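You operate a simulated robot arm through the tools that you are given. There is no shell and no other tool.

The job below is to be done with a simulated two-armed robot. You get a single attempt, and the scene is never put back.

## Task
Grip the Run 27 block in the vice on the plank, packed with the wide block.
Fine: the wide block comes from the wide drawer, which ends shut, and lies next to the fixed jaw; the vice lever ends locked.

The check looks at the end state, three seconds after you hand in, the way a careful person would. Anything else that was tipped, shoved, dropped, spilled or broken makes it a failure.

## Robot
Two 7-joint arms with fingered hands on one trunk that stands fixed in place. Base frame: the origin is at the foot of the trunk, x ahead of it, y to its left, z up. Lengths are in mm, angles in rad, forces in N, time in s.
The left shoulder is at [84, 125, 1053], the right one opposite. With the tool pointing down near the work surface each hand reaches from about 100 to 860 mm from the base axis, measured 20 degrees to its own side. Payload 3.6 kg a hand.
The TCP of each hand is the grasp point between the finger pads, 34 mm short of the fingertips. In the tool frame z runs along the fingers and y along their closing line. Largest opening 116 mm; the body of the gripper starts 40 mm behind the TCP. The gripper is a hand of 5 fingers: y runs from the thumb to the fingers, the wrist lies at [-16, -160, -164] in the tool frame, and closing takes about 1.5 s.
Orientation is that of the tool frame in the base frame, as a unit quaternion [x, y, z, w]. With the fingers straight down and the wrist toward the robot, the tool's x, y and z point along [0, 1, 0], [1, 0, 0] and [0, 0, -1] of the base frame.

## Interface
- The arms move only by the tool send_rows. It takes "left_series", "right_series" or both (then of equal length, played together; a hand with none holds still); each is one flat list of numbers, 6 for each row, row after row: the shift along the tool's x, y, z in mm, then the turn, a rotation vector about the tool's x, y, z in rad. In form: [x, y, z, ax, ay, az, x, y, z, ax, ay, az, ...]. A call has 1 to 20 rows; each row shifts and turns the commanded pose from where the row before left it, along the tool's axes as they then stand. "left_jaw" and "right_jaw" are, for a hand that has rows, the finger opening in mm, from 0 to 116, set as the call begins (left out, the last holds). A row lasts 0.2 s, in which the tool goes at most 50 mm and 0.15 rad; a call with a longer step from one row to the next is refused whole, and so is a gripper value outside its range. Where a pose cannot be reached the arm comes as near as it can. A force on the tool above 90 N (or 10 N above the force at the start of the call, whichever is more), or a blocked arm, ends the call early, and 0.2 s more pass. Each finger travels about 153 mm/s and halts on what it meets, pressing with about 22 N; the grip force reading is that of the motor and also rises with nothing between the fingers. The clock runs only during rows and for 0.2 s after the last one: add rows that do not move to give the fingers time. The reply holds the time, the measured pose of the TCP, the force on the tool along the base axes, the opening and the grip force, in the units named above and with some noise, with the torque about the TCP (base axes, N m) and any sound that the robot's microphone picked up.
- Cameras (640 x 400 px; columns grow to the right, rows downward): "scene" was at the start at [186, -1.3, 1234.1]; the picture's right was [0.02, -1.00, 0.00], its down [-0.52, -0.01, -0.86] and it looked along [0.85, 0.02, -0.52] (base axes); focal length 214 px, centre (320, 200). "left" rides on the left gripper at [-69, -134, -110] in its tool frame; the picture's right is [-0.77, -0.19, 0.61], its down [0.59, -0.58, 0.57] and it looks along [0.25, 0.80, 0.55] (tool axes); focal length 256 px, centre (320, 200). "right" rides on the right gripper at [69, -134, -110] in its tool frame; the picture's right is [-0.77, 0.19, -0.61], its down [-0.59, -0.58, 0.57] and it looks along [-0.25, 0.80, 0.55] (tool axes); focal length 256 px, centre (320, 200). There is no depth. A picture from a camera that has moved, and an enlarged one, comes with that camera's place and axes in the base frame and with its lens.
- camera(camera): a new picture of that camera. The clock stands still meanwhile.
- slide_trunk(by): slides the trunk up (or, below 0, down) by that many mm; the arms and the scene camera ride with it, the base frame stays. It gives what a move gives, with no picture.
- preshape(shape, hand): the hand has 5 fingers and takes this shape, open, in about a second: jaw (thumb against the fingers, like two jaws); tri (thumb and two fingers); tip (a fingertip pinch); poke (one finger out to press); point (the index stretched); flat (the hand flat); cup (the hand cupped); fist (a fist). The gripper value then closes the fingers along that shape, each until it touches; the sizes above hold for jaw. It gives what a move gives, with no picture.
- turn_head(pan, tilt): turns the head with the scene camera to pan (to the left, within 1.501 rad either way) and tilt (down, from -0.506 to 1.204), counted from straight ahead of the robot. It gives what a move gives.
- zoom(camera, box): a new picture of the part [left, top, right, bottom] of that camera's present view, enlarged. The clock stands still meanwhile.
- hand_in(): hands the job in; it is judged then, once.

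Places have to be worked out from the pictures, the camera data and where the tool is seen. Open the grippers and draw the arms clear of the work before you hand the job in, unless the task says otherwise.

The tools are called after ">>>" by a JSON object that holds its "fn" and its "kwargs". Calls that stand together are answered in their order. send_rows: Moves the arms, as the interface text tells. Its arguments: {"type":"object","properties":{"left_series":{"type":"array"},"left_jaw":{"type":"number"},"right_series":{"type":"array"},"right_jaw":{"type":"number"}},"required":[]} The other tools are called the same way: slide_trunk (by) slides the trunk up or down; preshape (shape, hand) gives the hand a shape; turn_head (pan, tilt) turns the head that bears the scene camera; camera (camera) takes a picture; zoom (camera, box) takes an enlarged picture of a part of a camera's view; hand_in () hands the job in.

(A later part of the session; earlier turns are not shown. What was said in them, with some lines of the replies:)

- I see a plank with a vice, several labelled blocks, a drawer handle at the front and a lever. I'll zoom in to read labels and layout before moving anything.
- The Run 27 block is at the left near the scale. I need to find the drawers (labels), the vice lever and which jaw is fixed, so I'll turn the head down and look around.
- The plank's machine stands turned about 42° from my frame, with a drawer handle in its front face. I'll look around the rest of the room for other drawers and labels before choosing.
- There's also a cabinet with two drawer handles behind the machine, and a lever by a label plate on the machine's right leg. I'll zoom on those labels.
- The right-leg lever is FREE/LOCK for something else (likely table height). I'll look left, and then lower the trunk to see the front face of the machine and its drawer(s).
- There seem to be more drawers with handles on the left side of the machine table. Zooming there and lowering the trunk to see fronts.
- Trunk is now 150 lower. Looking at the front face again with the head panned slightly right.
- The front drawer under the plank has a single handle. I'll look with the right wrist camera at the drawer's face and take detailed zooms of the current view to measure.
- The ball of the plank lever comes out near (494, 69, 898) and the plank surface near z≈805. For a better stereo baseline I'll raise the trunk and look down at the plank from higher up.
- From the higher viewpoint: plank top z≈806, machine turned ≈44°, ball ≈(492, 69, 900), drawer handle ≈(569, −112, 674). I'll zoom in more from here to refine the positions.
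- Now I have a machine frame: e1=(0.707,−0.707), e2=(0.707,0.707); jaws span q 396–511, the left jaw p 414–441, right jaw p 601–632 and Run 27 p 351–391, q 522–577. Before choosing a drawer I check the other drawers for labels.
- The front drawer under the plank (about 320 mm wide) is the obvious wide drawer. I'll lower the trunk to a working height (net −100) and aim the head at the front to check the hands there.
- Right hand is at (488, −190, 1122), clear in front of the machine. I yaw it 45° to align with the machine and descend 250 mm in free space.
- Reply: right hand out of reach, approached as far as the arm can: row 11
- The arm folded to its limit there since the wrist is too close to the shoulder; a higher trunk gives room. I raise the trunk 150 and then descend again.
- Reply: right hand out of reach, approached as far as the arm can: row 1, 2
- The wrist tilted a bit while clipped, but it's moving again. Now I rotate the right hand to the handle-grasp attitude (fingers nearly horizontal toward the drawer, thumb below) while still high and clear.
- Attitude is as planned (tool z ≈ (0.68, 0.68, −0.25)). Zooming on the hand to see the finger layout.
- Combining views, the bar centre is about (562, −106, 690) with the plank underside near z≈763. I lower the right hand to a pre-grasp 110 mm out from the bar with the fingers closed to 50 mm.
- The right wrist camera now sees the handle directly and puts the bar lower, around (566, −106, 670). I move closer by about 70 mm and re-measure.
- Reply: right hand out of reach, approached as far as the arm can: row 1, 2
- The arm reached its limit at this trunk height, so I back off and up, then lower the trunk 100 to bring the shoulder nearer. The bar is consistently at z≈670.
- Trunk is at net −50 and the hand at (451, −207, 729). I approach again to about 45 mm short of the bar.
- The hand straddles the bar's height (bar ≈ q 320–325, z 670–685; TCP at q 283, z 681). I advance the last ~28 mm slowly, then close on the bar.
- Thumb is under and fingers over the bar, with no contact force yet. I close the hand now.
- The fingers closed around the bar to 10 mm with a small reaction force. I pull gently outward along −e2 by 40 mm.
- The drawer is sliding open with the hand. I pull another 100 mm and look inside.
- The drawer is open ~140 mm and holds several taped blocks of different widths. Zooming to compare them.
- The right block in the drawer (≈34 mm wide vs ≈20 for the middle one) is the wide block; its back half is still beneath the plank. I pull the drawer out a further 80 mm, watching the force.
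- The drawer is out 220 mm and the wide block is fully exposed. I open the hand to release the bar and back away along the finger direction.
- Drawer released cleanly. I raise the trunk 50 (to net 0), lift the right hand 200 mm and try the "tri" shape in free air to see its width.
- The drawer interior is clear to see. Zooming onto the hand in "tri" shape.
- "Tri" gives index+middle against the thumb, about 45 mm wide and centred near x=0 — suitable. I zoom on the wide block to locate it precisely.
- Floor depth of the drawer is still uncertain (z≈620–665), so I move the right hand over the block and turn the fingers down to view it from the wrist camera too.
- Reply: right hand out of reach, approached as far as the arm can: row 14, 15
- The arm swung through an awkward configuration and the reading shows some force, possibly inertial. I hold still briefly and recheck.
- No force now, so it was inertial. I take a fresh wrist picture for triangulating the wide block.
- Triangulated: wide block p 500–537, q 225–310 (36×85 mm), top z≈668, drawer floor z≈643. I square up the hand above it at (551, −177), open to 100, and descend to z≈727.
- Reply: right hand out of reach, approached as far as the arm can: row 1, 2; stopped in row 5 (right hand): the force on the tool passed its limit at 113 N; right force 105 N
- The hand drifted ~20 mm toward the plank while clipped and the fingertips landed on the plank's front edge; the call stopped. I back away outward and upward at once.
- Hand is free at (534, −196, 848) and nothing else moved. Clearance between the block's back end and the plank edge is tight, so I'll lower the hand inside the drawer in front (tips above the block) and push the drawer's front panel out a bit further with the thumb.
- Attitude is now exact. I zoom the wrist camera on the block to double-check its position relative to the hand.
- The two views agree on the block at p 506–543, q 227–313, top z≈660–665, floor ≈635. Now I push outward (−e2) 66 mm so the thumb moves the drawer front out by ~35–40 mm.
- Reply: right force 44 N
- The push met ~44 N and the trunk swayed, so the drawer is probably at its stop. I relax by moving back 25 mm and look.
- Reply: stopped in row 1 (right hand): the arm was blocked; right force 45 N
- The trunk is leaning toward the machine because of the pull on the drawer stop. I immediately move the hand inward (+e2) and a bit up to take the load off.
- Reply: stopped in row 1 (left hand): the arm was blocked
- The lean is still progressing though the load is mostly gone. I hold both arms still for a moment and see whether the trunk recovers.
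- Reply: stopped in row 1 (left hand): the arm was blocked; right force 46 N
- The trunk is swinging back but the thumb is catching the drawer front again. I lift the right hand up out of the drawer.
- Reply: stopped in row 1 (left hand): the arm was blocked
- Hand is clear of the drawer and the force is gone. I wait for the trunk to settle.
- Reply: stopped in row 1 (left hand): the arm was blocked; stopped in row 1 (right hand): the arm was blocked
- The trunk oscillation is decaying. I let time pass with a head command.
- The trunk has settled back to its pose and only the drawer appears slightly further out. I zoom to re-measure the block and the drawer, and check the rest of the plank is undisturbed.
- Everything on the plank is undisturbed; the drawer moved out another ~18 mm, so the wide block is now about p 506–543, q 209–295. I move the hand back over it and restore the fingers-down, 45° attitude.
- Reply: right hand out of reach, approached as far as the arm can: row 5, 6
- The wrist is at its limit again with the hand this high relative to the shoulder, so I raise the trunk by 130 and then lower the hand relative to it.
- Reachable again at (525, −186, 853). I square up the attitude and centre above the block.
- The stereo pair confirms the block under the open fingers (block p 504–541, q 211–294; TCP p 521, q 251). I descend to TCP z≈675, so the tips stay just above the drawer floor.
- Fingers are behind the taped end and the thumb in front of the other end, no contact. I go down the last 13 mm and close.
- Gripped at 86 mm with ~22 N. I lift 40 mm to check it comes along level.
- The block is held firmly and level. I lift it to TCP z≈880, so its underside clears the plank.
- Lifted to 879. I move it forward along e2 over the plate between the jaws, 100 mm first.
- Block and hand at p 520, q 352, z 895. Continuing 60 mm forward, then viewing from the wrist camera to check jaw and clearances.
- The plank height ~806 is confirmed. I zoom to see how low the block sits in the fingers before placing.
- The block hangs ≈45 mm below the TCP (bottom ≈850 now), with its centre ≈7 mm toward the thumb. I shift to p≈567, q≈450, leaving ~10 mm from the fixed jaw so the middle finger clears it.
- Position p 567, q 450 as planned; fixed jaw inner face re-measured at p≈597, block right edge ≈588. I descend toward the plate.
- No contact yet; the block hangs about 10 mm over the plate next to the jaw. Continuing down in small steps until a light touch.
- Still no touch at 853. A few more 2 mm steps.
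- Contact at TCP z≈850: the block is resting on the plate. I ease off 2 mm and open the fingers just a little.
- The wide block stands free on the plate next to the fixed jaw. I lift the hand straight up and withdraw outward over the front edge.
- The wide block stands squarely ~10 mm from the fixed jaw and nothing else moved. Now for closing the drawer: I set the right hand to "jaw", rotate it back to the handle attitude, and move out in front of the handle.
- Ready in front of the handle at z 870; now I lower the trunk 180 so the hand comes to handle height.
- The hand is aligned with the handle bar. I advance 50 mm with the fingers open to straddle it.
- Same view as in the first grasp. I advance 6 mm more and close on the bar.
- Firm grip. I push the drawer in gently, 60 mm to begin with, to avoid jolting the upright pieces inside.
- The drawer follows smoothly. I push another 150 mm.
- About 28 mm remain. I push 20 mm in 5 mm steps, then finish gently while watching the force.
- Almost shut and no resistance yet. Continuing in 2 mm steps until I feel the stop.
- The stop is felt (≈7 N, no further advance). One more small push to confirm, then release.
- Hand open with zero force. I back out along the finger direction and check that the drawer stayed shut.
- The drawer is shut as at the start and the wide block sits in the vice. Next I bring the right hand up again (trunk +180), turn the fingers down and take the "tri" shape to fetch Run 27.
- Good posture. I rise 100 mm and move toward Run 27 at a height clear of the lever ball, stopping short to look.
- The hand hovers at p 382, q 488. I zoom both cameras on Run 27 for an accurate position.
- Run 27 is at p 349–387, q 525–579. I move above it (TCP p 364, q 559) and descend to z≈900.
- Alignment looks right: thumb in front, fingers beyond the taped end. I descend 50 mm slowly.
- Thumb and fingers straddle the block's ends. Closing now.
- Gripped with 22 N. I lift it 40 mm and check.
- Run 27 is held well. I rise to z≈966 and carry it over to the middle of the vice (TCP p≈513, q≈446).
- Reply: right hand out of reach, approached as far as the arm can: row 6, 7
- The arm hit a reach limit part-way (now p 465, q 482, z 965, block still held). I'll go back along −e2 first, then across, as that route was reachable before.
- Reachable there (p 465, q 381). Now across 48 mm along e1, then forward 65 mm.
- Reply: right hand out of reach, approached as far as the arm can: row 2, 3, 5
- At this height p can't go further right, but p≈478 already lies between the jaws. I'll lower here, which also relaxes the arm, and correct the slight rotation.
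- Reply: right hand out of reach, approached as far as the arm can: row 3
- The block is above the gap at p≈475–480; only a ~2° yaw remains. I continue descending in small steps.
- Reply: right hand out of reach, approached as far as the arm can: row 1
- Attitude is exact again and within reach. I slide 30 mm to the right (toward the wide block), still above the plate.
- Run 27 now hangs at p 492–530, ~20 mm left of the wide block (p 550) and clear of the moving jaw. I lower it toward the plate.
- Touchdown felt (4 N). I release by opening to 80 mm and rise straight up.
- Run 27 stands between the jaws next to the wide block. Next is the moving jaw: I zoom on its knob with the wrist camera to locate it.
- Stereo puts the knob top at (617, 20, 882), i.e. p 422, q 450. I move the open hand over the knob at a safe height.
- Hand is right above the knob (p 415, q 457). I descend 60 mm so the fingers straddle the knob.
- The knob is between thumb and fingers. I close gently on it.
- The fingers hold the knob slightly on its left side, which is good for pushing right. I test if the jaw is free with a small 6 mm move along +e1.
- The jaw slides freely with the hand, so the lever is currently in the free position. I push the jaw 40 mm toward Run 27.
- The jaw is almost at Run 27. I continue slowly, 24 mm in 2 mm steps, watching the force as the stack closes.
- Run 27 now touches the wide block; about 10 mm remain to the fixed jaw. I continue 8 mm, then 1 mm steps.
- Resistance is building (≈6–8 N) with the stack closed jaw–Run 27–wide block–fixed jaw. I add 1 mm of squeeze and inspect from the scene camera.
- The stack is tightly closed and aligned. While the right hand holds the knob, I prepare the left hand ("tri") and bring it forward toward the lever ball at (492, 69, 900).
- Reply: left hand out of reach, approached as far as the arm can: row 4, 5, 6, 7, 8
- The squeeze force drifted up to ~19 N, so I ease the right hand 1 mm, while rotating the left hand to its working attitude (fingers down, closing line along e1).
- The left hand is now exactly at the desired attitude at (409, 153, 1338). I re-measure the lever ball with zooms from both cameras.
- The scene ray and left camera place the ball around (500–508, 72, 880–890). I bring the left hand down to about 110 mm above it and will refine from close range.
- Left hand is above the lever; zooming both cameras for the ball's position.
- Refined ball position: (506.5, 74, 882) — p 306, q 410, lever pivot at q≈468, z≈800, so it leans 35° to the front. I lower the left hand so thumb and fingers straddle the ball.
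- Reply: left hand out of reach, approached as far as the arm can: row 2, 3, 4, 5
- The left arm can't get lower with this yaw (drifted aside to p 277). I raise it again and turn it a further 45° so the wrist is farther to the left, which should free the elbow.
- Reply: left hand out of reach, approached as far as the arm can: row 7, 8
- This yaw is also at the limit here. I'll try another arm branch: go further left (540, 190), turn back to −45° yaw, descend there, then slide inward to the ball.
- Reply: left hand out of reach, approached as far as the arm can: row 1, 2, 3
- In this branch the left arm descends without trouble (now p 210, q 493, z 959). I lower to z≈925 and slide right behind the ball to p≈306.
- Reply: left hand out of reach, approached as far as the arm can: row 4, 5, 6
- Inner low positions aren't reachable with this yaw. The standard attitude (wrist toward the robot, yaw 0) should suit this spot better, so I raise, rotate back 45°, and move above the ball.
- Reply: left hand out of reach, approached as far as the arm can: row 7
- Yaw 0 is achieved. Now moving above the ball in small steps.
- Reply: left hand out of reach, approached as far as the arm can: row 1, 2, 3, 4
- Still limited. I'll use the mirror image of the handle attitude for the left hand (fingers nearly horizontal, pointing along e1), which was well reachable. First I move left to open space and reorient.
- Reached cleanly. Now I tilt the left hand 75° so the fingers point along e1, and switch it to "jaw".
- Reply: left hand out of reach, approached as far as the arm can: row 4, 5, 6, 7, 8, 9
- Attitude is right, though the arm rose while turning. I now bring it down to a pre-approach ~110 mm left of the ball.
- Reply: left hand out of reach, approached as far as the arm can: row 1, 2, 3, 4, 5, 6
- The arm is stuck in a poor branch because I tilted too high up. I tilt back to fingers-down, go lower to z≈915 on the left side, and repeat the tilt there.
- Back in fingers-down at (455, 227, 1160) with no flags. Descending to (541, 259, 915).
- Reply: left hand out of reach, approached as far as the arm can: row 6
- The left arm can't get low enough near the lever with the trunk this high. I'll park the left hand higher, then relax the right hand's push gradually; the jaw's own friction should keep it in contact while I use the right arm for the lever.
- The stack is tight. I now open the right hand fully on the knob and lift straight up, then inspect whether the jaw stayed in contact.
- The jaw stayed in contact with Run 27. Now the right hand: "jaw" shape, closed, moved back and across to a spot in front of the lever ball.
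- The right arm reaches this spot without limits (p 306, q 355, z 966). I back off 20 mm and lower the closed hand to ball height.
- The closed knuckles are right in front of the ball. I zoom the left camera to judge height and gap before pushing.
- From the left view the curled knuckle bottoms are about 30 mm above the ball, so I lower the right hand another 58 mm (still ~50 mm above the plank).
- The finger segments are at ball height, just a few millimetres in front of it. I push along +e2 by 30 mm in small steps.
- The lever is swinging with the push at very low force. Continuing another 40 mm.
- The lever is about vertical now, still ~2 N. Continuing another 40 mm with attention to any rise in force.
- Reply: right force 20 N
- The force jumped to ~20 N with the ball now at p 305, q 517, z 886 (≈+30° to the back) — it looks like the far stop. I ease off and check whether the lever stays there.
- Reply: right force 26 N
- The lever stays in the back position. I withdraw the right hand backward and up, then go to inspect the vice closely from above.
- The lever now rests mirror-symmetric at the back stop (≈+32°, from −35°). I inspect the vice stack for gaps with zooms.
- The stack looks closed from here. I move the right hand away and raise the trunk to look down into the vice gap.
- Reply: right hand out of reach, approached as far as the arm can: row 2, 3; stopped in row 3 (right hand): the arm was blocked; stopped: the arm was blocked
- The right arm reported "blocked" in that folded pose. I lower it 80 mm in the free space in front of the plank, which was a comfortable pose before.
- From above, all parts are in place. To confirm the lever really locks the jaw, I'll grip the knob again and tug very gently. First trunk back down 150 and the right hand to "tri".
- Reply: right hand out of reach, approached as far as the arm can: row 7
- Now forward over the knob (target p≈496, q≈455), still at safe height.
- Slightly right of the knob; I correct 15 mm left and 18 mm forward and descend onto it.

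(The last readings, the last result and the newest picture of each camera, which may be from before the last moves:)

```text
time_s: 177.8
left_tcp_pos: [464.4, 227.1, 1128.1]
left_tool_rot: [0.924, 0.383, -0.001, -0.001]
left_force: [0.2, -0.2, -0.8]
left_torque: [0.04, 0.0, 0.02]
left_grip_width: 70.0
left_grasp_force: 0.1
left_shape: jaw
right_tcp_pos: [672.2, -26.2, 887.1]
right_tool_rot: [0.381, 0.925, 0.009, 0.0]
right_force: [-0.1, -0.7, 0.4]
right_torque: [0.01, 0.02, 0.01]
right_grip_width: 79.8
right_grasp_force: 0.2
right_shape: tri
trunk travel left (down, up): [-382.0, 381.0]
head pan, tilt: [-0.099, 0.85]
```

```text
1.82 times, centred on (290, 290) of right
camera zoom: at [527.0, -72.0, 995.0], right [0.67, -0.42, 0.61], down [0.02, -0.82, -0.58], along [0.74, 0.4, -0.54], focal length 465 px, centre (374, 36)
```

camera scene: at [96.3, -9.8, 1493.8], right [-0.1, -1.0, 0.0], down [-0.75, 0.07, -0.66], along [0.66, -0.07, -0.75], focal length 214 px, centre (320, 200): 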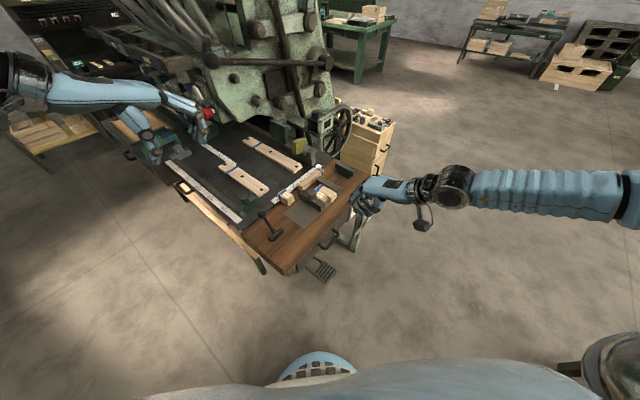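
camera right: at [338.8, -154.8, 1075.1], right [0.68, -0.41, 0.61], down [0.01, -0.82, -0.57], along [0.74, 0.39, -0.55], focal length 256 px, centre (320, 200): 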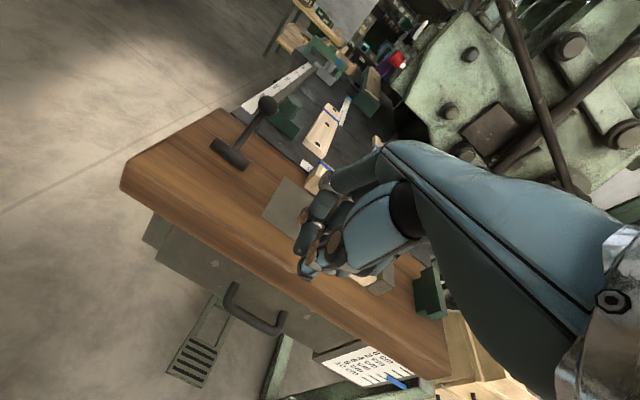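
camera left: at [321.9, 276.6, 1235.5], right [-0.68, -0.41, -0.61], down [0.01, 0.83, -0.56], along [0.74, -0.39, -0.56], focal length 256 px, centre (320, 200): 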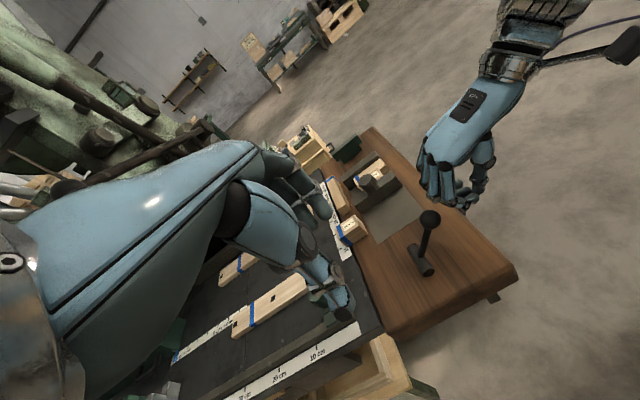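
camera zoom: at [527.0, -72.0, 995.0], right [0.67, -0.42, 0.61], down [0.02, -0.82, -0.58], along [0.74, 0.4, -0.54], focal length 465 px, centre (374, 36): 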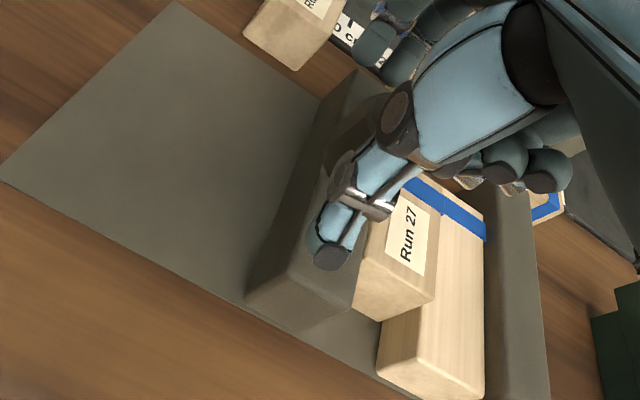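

Over the knob again. I close on it and then tug 2 mm toward −e1 while reading the force.

>>> {"fn": "send_rows", "kwargs": {"right_series": [0, 0, 0, 0, 0, 0, 0, 0, 0, 0, 0, 0, 0, 0, 0, 0, 0, 0, 0, 0, 0, 0, 0, 0, 0, 0, 0, 0, 0, 0, 0, 0, 0, 0, 0, 0], "right_jaw": 15}}

>>> {"fn": "send_rows", "kwargs": {"right_series": [1, 0, 0, 0, 0, 0, 1, 0, 0, 0, 0, 0]}}

>>> {"fn": "zoom", "kwargs": {"camera": "right", "box": [180, 180, 400, 400]}}

```text
time_s: 179.2
left_tcp_pos: [465.1, 229.5, 1125.5]
left_tool_rot: [0.924, 0.383, -0.001, -0.001]
left_force: [-0.9, -0.1, -0.7]
left_torque: [-0.02, -0.03, 0.0]
left_grip_width: 70.2
left_grasp_force: 0.1
left_shape: jaw
right_tcp_pos: [671.4, -23.9, 885.7]
right_tool_rot: [0.381, 0.925, 0.009, 0.0]
right_force: [-4.9, 4.8, -7.5]
right_torque: [0.15, 0.03, 0.03]
right_grip_width: 21.2
right_grasp_force: 22.3
right_shape: tri
trunk travel left (down, up): [-382.0, 381.0]
head pan, tilt: [-0.099, 0.85]
```

```text
time_s: 179.8
left_tcp_pos: [464.8, 228.3, 1127.5]
left_tool_rot: [0.924, 0.383, 0.0, -0.001]
left_force: [0.0, 0.7, 0.1]
left_torque: [0.01, -0.01, 0.0]
left_grip_width: 70.5
left_grasp_force: 0.1
left_shape: jaw
right_tcp_pos: [672.3, -24.0, 886.9]
right_tool_rot: [0.382, 0.924, 0.009, 0.0]
right_force: [-3.0, 2.7, -10.0]
right_torque: [0.15, 0.05, -0.01]
right_grip_width: 20.6
right_grasp_force: 22.1
right_shape: tri
trunk travel left (down, up): [-382.0, 381.0]
head pan, tilt: [-0.099, 0.85]
```

```text
1.82 times, centred on (290, 290) of right
camera zoom: at [526.4, -70.6, 994.8], right [0.67, -0.42, 0.61], down [0.01, -0.82, -0.58], along [0.74, 0.4, -0.54], focal length 465 px, centre (374, 36)
```

zoom: 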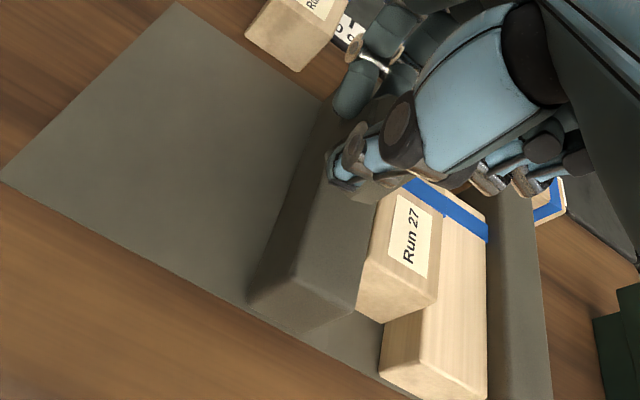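

The pinch sits on the knob's left half, so it can't really pull. I reopen, shift 14 mm right to pinch the right half, and tug again.

>>> {"fn": "send_rows", "kwargs": {"right_series": [0, 0, 0, 0, 0, 0, 0, 0, 0, 0, 0, 0, 0, 0, 0, 0, 0, 0, -8, 0, -1, 0, 0, 0, -8, 0, -1, 0, 0, 0], "right_jaw": 80}}

>>> {"fn": "send_rows", "kwargs": {"right_series": [0, 0, 0, 0, 0, 0, 0, 0, 0, 0, 0, 0, 0, 0, 0, 0, 0, 0, 0, 0, 0, 0, 0, 0, 0, 0, 0, 0, 0, 0, 0, 0, 0, 0, 0, 0], "right_jaw": 15}}

>>> {"fn": "zoom", "kwargs": {"camera": "right", "box": [180, 180, 400, 400]}}

```text
time_s: 181.0
left_tcp_pos: [463.9, 227.0, 1126.7]
left_tool_rot: [0.924, 0.383, -0.001, 0.0]
left_force: [-0.4, -0.4, -0.3]
left_torque: [0.0, -0.01, -0.01]
left_grip_width: 70.0
left_grasp_force: 0.1
left_shape: jaw
right_tcp_pos: [683.5, -33.4, 889.0]
right_tool_rot: [0.381, 0.925, 0.009, 0.001]
right_force: [-0.3, 0.6, 0.4]
right_torque: [0.02, -0.03, -0.01]
right_grip_width: 79.6
right_grasp_force: 0.0
right_shape: tri
trunk travel left (down, up): [-382.0, 381.0]
head pan, tilt: [-0.099, 0.85]
```

```text
time_s: 182.4
left_tcp_pos: [463.8, 227.5, 1126.7]
left_tool_rot: [0.924, 0.383, -0.001, 0.0]
left_force: [0.7, 0.4, 0.2]
left_torque: [-0.02, -0.02, 0.0]
left_grip_width: 70.4
left_grasp_force: 0.1
left_shape: jaw
right_tcp_pos: [683.4, -34.3, 888.7]
right_tool_rot: [0.381, 0.925, 0.009, 0.001]
right_force: [-2.0, -2.0, 0.6]
right_torque: [0.09, -0.13, 0.06]
right_grip_width: 33.2
right_grasp_force: 21.9
right_shape: tri
trunk travel left (down, up): [-382.0, 381.0]
head pan, tilt: [-0.099, 0.85]
```

```text
1.82 times, centred on (290, 290) of right
camera zoom: at [537.4, -81.9, 997.1], right [0.67, -0.42, 0.61], down [0.02, -0.82, -0.58], along [0.74, 0.4, -0.54], focal length 465 px, centre (374, 36)
```

zoom: 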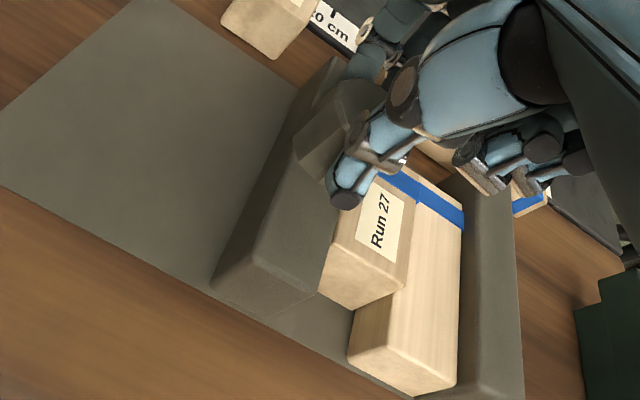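

Now the pinch is on the full diameter with no side force. Tugging 2 mm toward −e1.

>>> {"fn": "send_rows", "kwargs": {"right_series": [1, 0, 0, 0, 0, 0, 1, 0, 0, 0, 0, 0]}}

>>> {"fn": "send_rows", "kwargs": {"right_series": [1, 0, 0, 0, 0, 0, 0, 0, 0, 0, 0, 0]}}

>>> {"fn": "zoom", "kwargs": {"camera": "right", "box": [180, 180, 400, 400]}}

```text
time_s: 183.0
left_tcp_pos: [464.9, 227.9, 1126.3]
left_tool_rot: [0.924, 0.383, 0.0, -0.001]
left_force: [0.2, -0.2, -0.2]
left_torque: [0.01, 0.02, 0.01]
left_grip_width: 69.9
left_grasp_force: 0.1
left_shape: jaw
right_tcp_pos: [682.2, -35.9, 889.4]
right_tool_rot: [0.382, 0.924, 0.009, 0.001]
right_force: [3.4, -4.9, -2.5]
right_torque: [0.06, -0.24, -0.01]
right_grip_width: 33.3
right_grasp_force: 22.0
right_shape: tri
trunk travel left (down, up): [-382.0, 381.0]
head pan, tilt: [-0.099, 0.85]
```

```text
time_s: 183.6
left_tcp_pos: [464.6, 226.6, 1126.1]
left_tool_rot: [0.924, 0.383, -0.002, -0.001]
left_force: [0.5, 0.5, 0.2]
left_torque: [0.01, -0.02, 0.04]
left_grip_width: 70.2
left_grasp_force: 0.0
left_shape: jaw
right_tcp_pos: [682.1, -33.2, 888.7]
right_tool_rot: [0.383, 0.924, 0.009, 0.001]
right_force: [7.6, -7.7, -1.0]
right_torque: [-0.11, -0.31, -0.09]
right_grip_width: 33.3
right_grasp_force: 21.6
right_shape: tri
trunk travel left (down, up): [-382.0, 381.0]
head pan, tilt: [-0.099, 0.85]
```

```text
1.82 times, centred on (290, 290) of right
camera zoom: at [536.4, -80.9, 997.1], right [0.67, -0.42, 0.61], down [0.01, -0.82, -0.58], along [0.74, 0.4, -0.54], focal length 465 px, centre (374, 36)
```

zoom: 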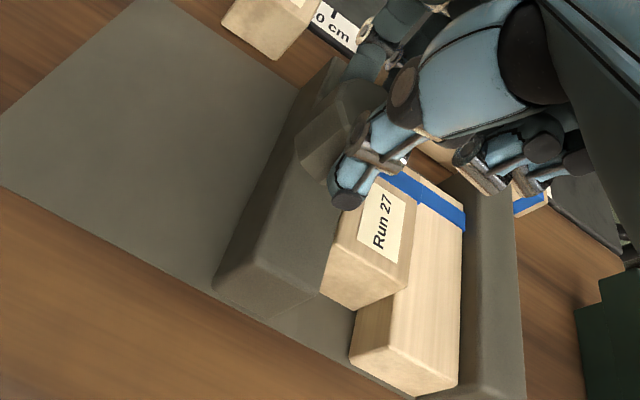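

With ~11 N of pull the jaw does not budge (it slid at ~3 N before), so it is locked. I unload, open the hand and lift away.

>>> {"fn": "send_rows", "kwargs": {"right_series": [-1, 0, 0, 0, 0, 0, -1, 0, 0, 0, 0, 0, -1, 0, 0, 0, 0, 0]}}

>>> {"fn": "send_rows", "kwargs": {"right_series": [0, 0, 0, 0, 0, 0, 0, 0, 0, 0, 0, 0, 0, 0, 0, 0, 0, 0, 0, 0, 0, 0, 0, 0], "right_jaw": 80}}

>>> {"fn": "send_rows", "kwargs": {"right_series": [0, 0, -20, 0, 0, 0, 0, 0, -25, 0, 0, 0, 0, 0, -25, 0, 0, 0, 0, -33, -5, 0, 0, 0, 0, -33, 0, 0, 0, 0, 0, -34, 0, 0, 0, 0]}}

>>> {"fn": "zoom", "kwargs": {"camera": "scene", "box": [230, 120, 410, 240]}}

>>> {"fn": "camera", "kwargs": {"camera": "right"}}

```text
time_s: 184.4
left_tcp_pos: [463.5, 227.3, 1127.3]
left_tool_rot: [0.924, 0.383, -0.001, -0.001]
left_force: [-0.3, -0.6, 0.0]
left_torque: [-0.02, 0.0, -0.01]
left_grip_width: 70.4
left_grasp_force: 0.1
left_shape: jaw
right_tcp_pos: [681.6, -34.5, 889.3]
right_tool_rot: [0.38, 0.925, 0.009, 0.0]
right_force: [3.1, -5.4, 0.8]
right_torque: [0.0, -0.2, -0.05]
right_grip_width: 33.3
right_grasp_force: 21.6
right_shape: tri
trunk travel left (down, up): [-382.0, 381.0]
head pan, tilt: [-0.099, 0.85]
```

```text
time_s: 185.4
left_tcp_pos: [465.1, 227.7, 1126.6]
left_tool_rot: [0.924, 0.382, -0.001, -0.001]
left_force: [-0.5, -0.3, -0.7]
left_torque: [0.0, -0.02, -0.02]
left_grip_width: 70.3
left_grasp_force: 0.0
left_shape: jaw
right_tcp_pos: [683.1, -34.1, 889.7]
right_tool_rot: [0.38, 0.925, 0.008, 0.0]
right_force: [0.2, 0.7, 0.2]
right_torque: [-0.03, -0.04, -0.02]
right_grip_width: 79.5
right_grasp_force: 0.0
right_shape: tri
trunk travel left (down, up): [-382.0, 381.0]
head pan, tilt: [-0.099, 0.85]
```

```text
time_s: 186.8
left_tcp_pos: [463.5, 226.3, 1126.3]
left_tool_rot: [0.924, 0.382, -0.001, -0.001]
left_force: [-0.4, 0.1, -0.3]
left_torque: [0.05, -0.02, 0.01]
left_grip_width: 70.4
left_grasp_force: 0.1
left_shape: jaw
right_tcp_pos: [610.8, -108.0, 963.2]
right_tool_rot: [0.381, 0.925, 0.01, 0.002]
right_force: [-0.4, 0.4, 0.5]
right_torque: [-0.02, 0.01, 0.03]
right_grip_width: 79.7
right_grasp_force: 0.1
right_shape: tri
trunk travel left (down, up): [-382.0, 381.0]
head pan, tilt: [-0.099, 0.85]
```

```text
3.33 times, centred on (320, 180) of scene
camera zoom: at [124.3, -11.2, 1342.9], right [-0.1, -0.99, 0.0], down [-0.75, 0.08, -0.66], along [0.66, -0.07, -0.75], focal length 715 px, centre (320, 267)
```

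zoom: 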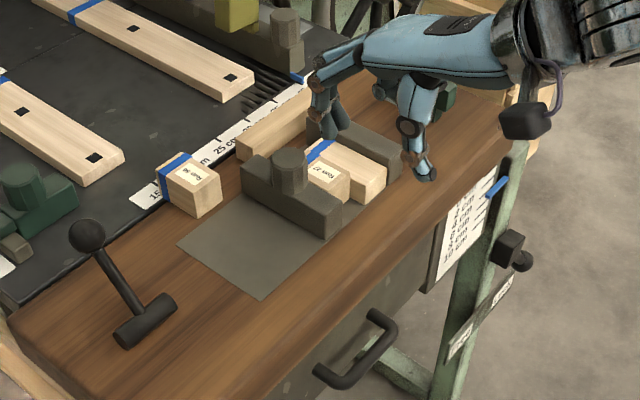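

```text
taken
camera right: at [465.4, -155.1, 1071.3], right [0.67, -0.42, 0.61], down [0.02, -0.82, -0.58], along [0.74, 0.4, -0.54], focal length 256 px, centre (320, 200)
```

right: 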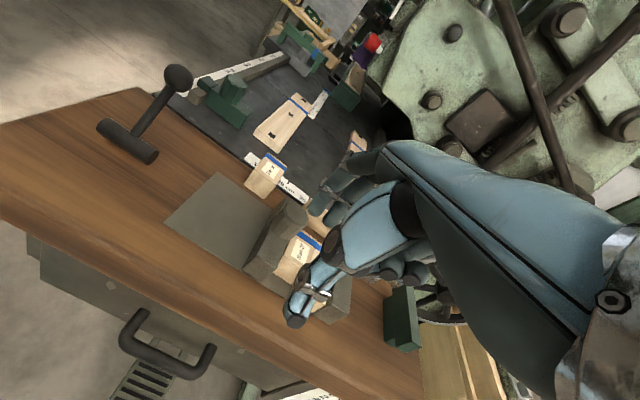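

Jaw, Run 27, wide block and fixed jaw remain together. I zoom on the stack from the wrist camera to look for any gap, then withdraw.

>>> {"fn": "zoom", "kwargs": {"camera": "right", "box": [230, 190, 370, 330]}}

>>> {"fn": "send_rows", "kwargs": {"right_series": [0, -40, 20, 0, 0, 0, 0, -40, 20, 0, 0, 0, 0, -40, 20, 0, 0, 0, 0, -35, 20, 0, 0, 0]}}

>>> {"fn": "camera", "kwargs": {"camera": "scene"}}

>>> {"fn": "zoom", "kwargs": {"camera": "scene", "box": [220, 120, 400, 260]}}

>>> {"fn": "camera", "kwargs": {"camera": "left"}}

```text
2.86 times, centred on (300, 260) of right
camera zoom: at [465.4, -155.1, 1071.3], right [0.67, -0.42, 0.61], down [0.02, -0.82, -0.58], along [0.74, 0.4, -0.54], focal length 731 px, centre (377, 29)
```

zoom: 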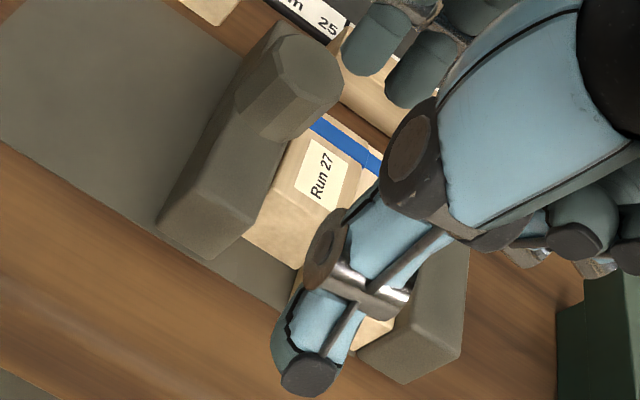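

```text
time_s: 187.8
left_tcp_pos: [463.6, 227.1, 1128.4]
left_tool_rot: [0.924, 0.383, 0.0, -0.001]
left_force: [-0.2, 0.3, 0.1]
left_torque: [0.01, -0.01, -0.01]
left_grip_width: 70.5
left_grasp_force: 0.0
left_shape: jaw
right_tcp_pos: [501.8, -215.3, 879.0]
right_tool_rot: [0.381, 0.924, 0.009, 0.001]
right_force: [0.3, -0.2, -0.1]
right_torque: [0.0, -0.02, 0.01]
right_grip_width: 79.8
right_grasp_force: 0.0
right_shape: tri
trunk travel left (down, up): [-382.0, 381.0]
head pan, tilt: [-0.099, 0.85]
```

```text
taken
camera scene: at [124.6, -10.6, 1342.8], right [-0.1, -0.99, 0.0], down [-0.75, 0.08, -0.66], along [0.66, -0.07, -0.75], focal length 214 px, centre (320, 200)
```

scene: 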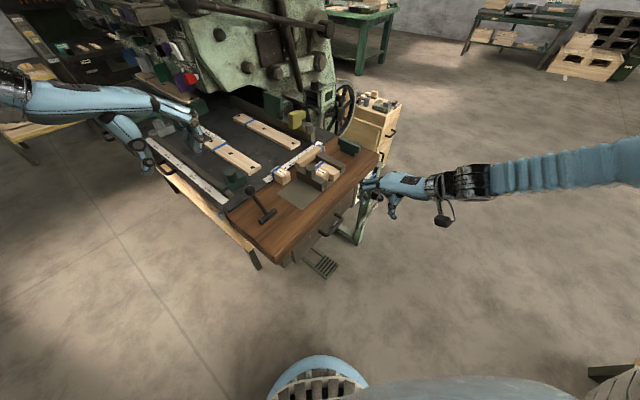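

```text
2.86 times, centred on (310, 190) of scene
camera zoom: at [124.6, -10.6, 1342.8], right [-0.1, -0.99, 0.0], down [-0.75, 0.08, -0.66], along [0.66, -0.07, -0.75], focal length 613 px, centre (349, 229)
```

zoom: 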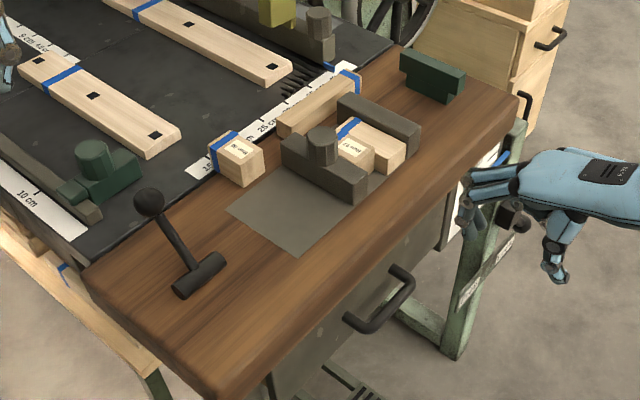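

```text
taken
camera left: at [321.4, 272.6, 1237.4], right [-0.68, -0.41, -0.61], down [0.01, 0.83, -0.56], along [0.74, -0.39, -0.56], focal length 256 px, centre (320, 200)
```

left: 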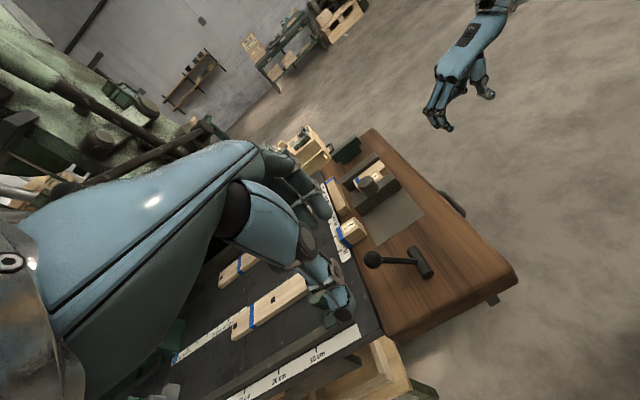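

The vice is closed with no visible gap, the lever locked and the drawer shut. I double-check that Run 56 and the long block were not nudged, comparing with the ruler marks.

>>> {"fn": "zoom", "kwargs": {"camera": "left", "box": [310, 170, 420, 270]}}

>>> {"fn": "zoom", "kwargs": {"camera": "scene", "box": [260, 135, 350, 195]}}

>>> {"fn": "zoom", "kwargs": {"camera": "scene", "box": [250, 190, 370, 280]}}

```text
4.00 times, centred on (365, 220) of left
camera zoom: at [321.4, 272.6, 1237.4], right [-0.68, -0.41, -0.61], down [0.01, 0.83, -0.56], along [0.74, -0.39, -0.56], focal length 1024 px, centre (140, 120)
```

zoom: 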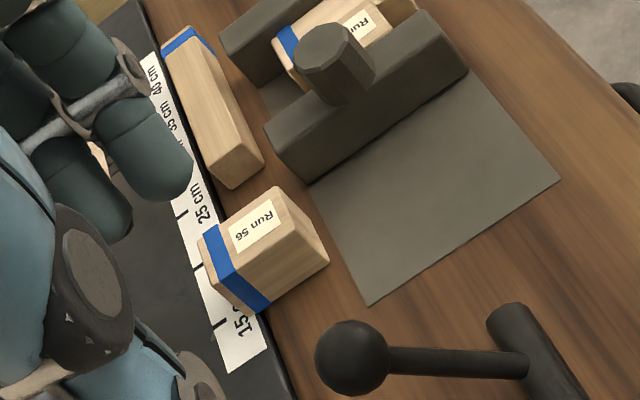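

```text
6.67 times, centred on (305, 165) of scene
camera zoom: at [124.6, -10.6, 1342.8], right [-0.1, -0.99, 0.0], down [-0.75, 0.08, -0.66], along [0.66, -0.07, -0.75], focal length 1430 px, centre (420, 433)
```

zoom: 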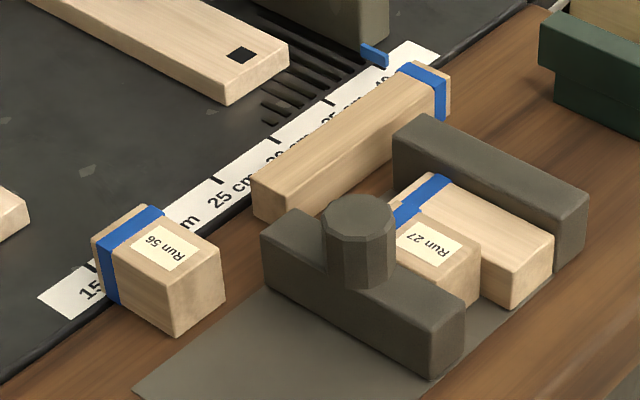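

```text
4.44 times, centred on (310, 235) of scene
camera zoom: at [124.6, -10.6, 1342.8], right [-0.1, -0.99, 0.0], down [-0.75, 0.08, -0.66], along [0.66, -0.07, -0.75], focal length 953 px, centre (364, 44)
```

zoom: 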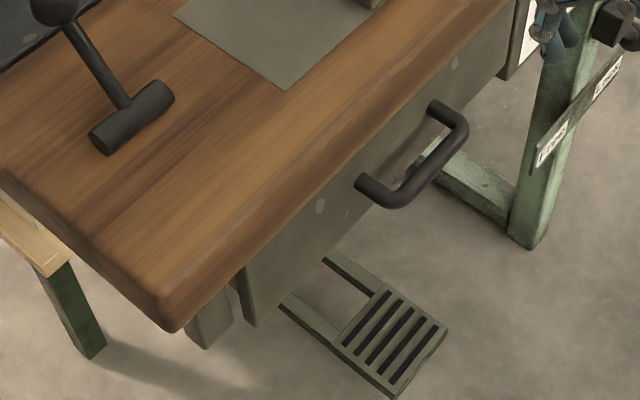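

Run 56 and the long block stand as before, the drawer is shut, the lever is at the locked end. I open both hands fully and draw the arms farther away from the work.

>>> {"fn": "send_rows", "kwargs": {"left_series": [0, -20, -15, 0, 0, 0, 0, -20, -15, 0, 0, 0, 0, -20, -15, 0, 0, 0, 0, 0, 0, 0, 0, 0], "left_jaw": 116, "right_series": [-15, -15, 0, 0, 0, 0, -15, -15, 0, 0, 0, 0, -15, -15, 0, 0, 0, 0, 0, 0, 0, 0, 0, 0], "right_jaw": 116}}

>>> {"fn": "slide_trunk", "kwargs": {"by": 60}}

>>> {"fn": "camera", "kwargs": {"camera": "scene"}}

>>> {"fn": "zoom", "kwargs": {"camera": "scene", "box": [220, 140, 400, 280]}}

```text
time_s: 188.8
left_tcp_pos: [422.0, 269.7, 1171.4]
left_tool_rot: [0.924, 0.381, -0.001, 0.0]
left_force: [0.2, 0.4, 0.2]
left_torque: [-0.04, 0.02, 0.03]
left_grip_width: 115.9
left_grasp_force: 0.0
left_shape: jaw
right_tcp_pos: [503.4, -279.6, 879.0]
right_tool_rot: [0.381, 0.924, 0.008, 0.0]
right_force: [-0.7, 0.6, 0.2]
right_torque: [-0.03, 0.0, 0.03]
right_grip_width: 115.9
right_grasp_force: 0.1
right_shape: tri
trunk travel left (down, up): [-382.0, 381.0]
head pan, tilt: [-0.099, 0.85]
```

```text
time_s: 189.8
left_tcp_pos: [423.5, 270.3, 1232.2]
left_tool_rot: [0.924, 0.382, -0.002, 0.0]
left_force: [-0.1, -0.4, -0.4]
left_torque: [-0.01, 0.0, 0.02]
left_grip_width: 116.0
left_grasp_force: 0.0
left_shape: jaw
right_tcp_pos: [503.0, -279.3, 938.9]
right_tool_rot: [0.381, 0.925, 0.008, 0.001]
right_force: [-0.1, -0.5, 0.3]
right_torque: [-0.01, 0.01, 0.0]
right_grip_width: 116.3
right_grasp_force: 0.1
right_shape: tri
trunk travel left (down, up): [-442.0, 321.0]
head pan, tilt: [-0.099, 0.85]
```

```text
taken
camera scene: at [110.5, -9.8, 1403.3], right [-0.1, -1.0, 0.0], down [-0.75, 0.07, -0.66], along [0.66, -0.07, -0.75], focal length 214 px, centre (320, 200)
```

scene: 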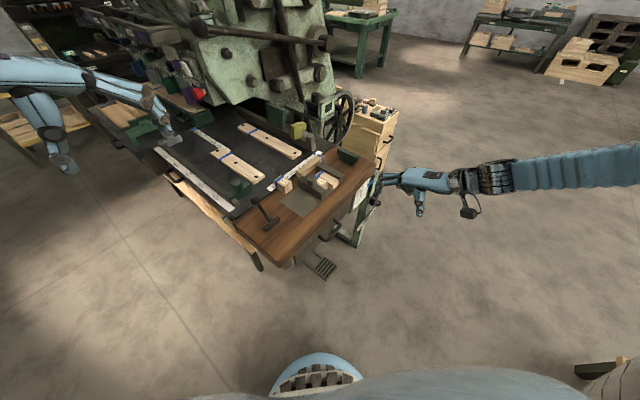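

```text
2.86 times, centred on (310, 210) of scene
camera zoom: at [110.5, -9.8, 1403.3], right [-0.1, -1.0, 0.0], down [-0.75, 0.07, -0.66], along [0.66, -0.07, -0.75], focal length 613 px, centre (349, 171)
```

zoom: 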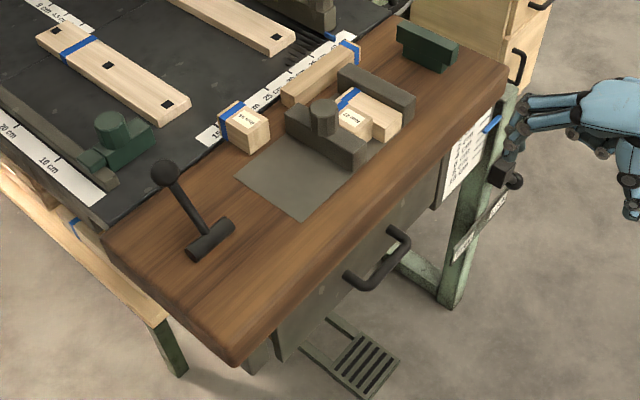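

Everything is in its final state: Run 27 and the wide block are clamped, with the wide block against the fixed jaw. The lever is locked, the drawer is shut, both hands are open and clear, and nothing else was disturbed. Handing in.

>>> {"fn": "hand_in", "kwargs": {}}

```text
The job is handed in.
```

I handed the job in. The Run 27 block is gripped in the vice, with the wide block packed between it and the fixed jaw.

- **Wide block:** it came from the wide drawer and rests flat against the fixed jaw. The drawer is pushed back to its stop.
- **Grip:** I pushed the moving jaw up with about 17 N and let go of it before locking. The left hand couldn't reach the lever while the right held the jaw, so only the jaw's own friction held it while I swung the lever. I saw no gap afterwards.
- **Lock:** the vice lever is at its back stop. A pull of about 11 N on the jaw did not move it; before locking it slid at about 3 N.
- **Mishaps:** the right hand bumped the plank's front edge once. Pushing the drawer against its end stop also made the trunk sway for about two seconds.
- **Surroundings:** Run 56, the long block and the other pieces on the plank look undisturbed. The other items in the drawer were upright while I was closing it, but I couldn't see them once it was shut.

Both hands are open and clear of the work. The judge's result has not come back to me.
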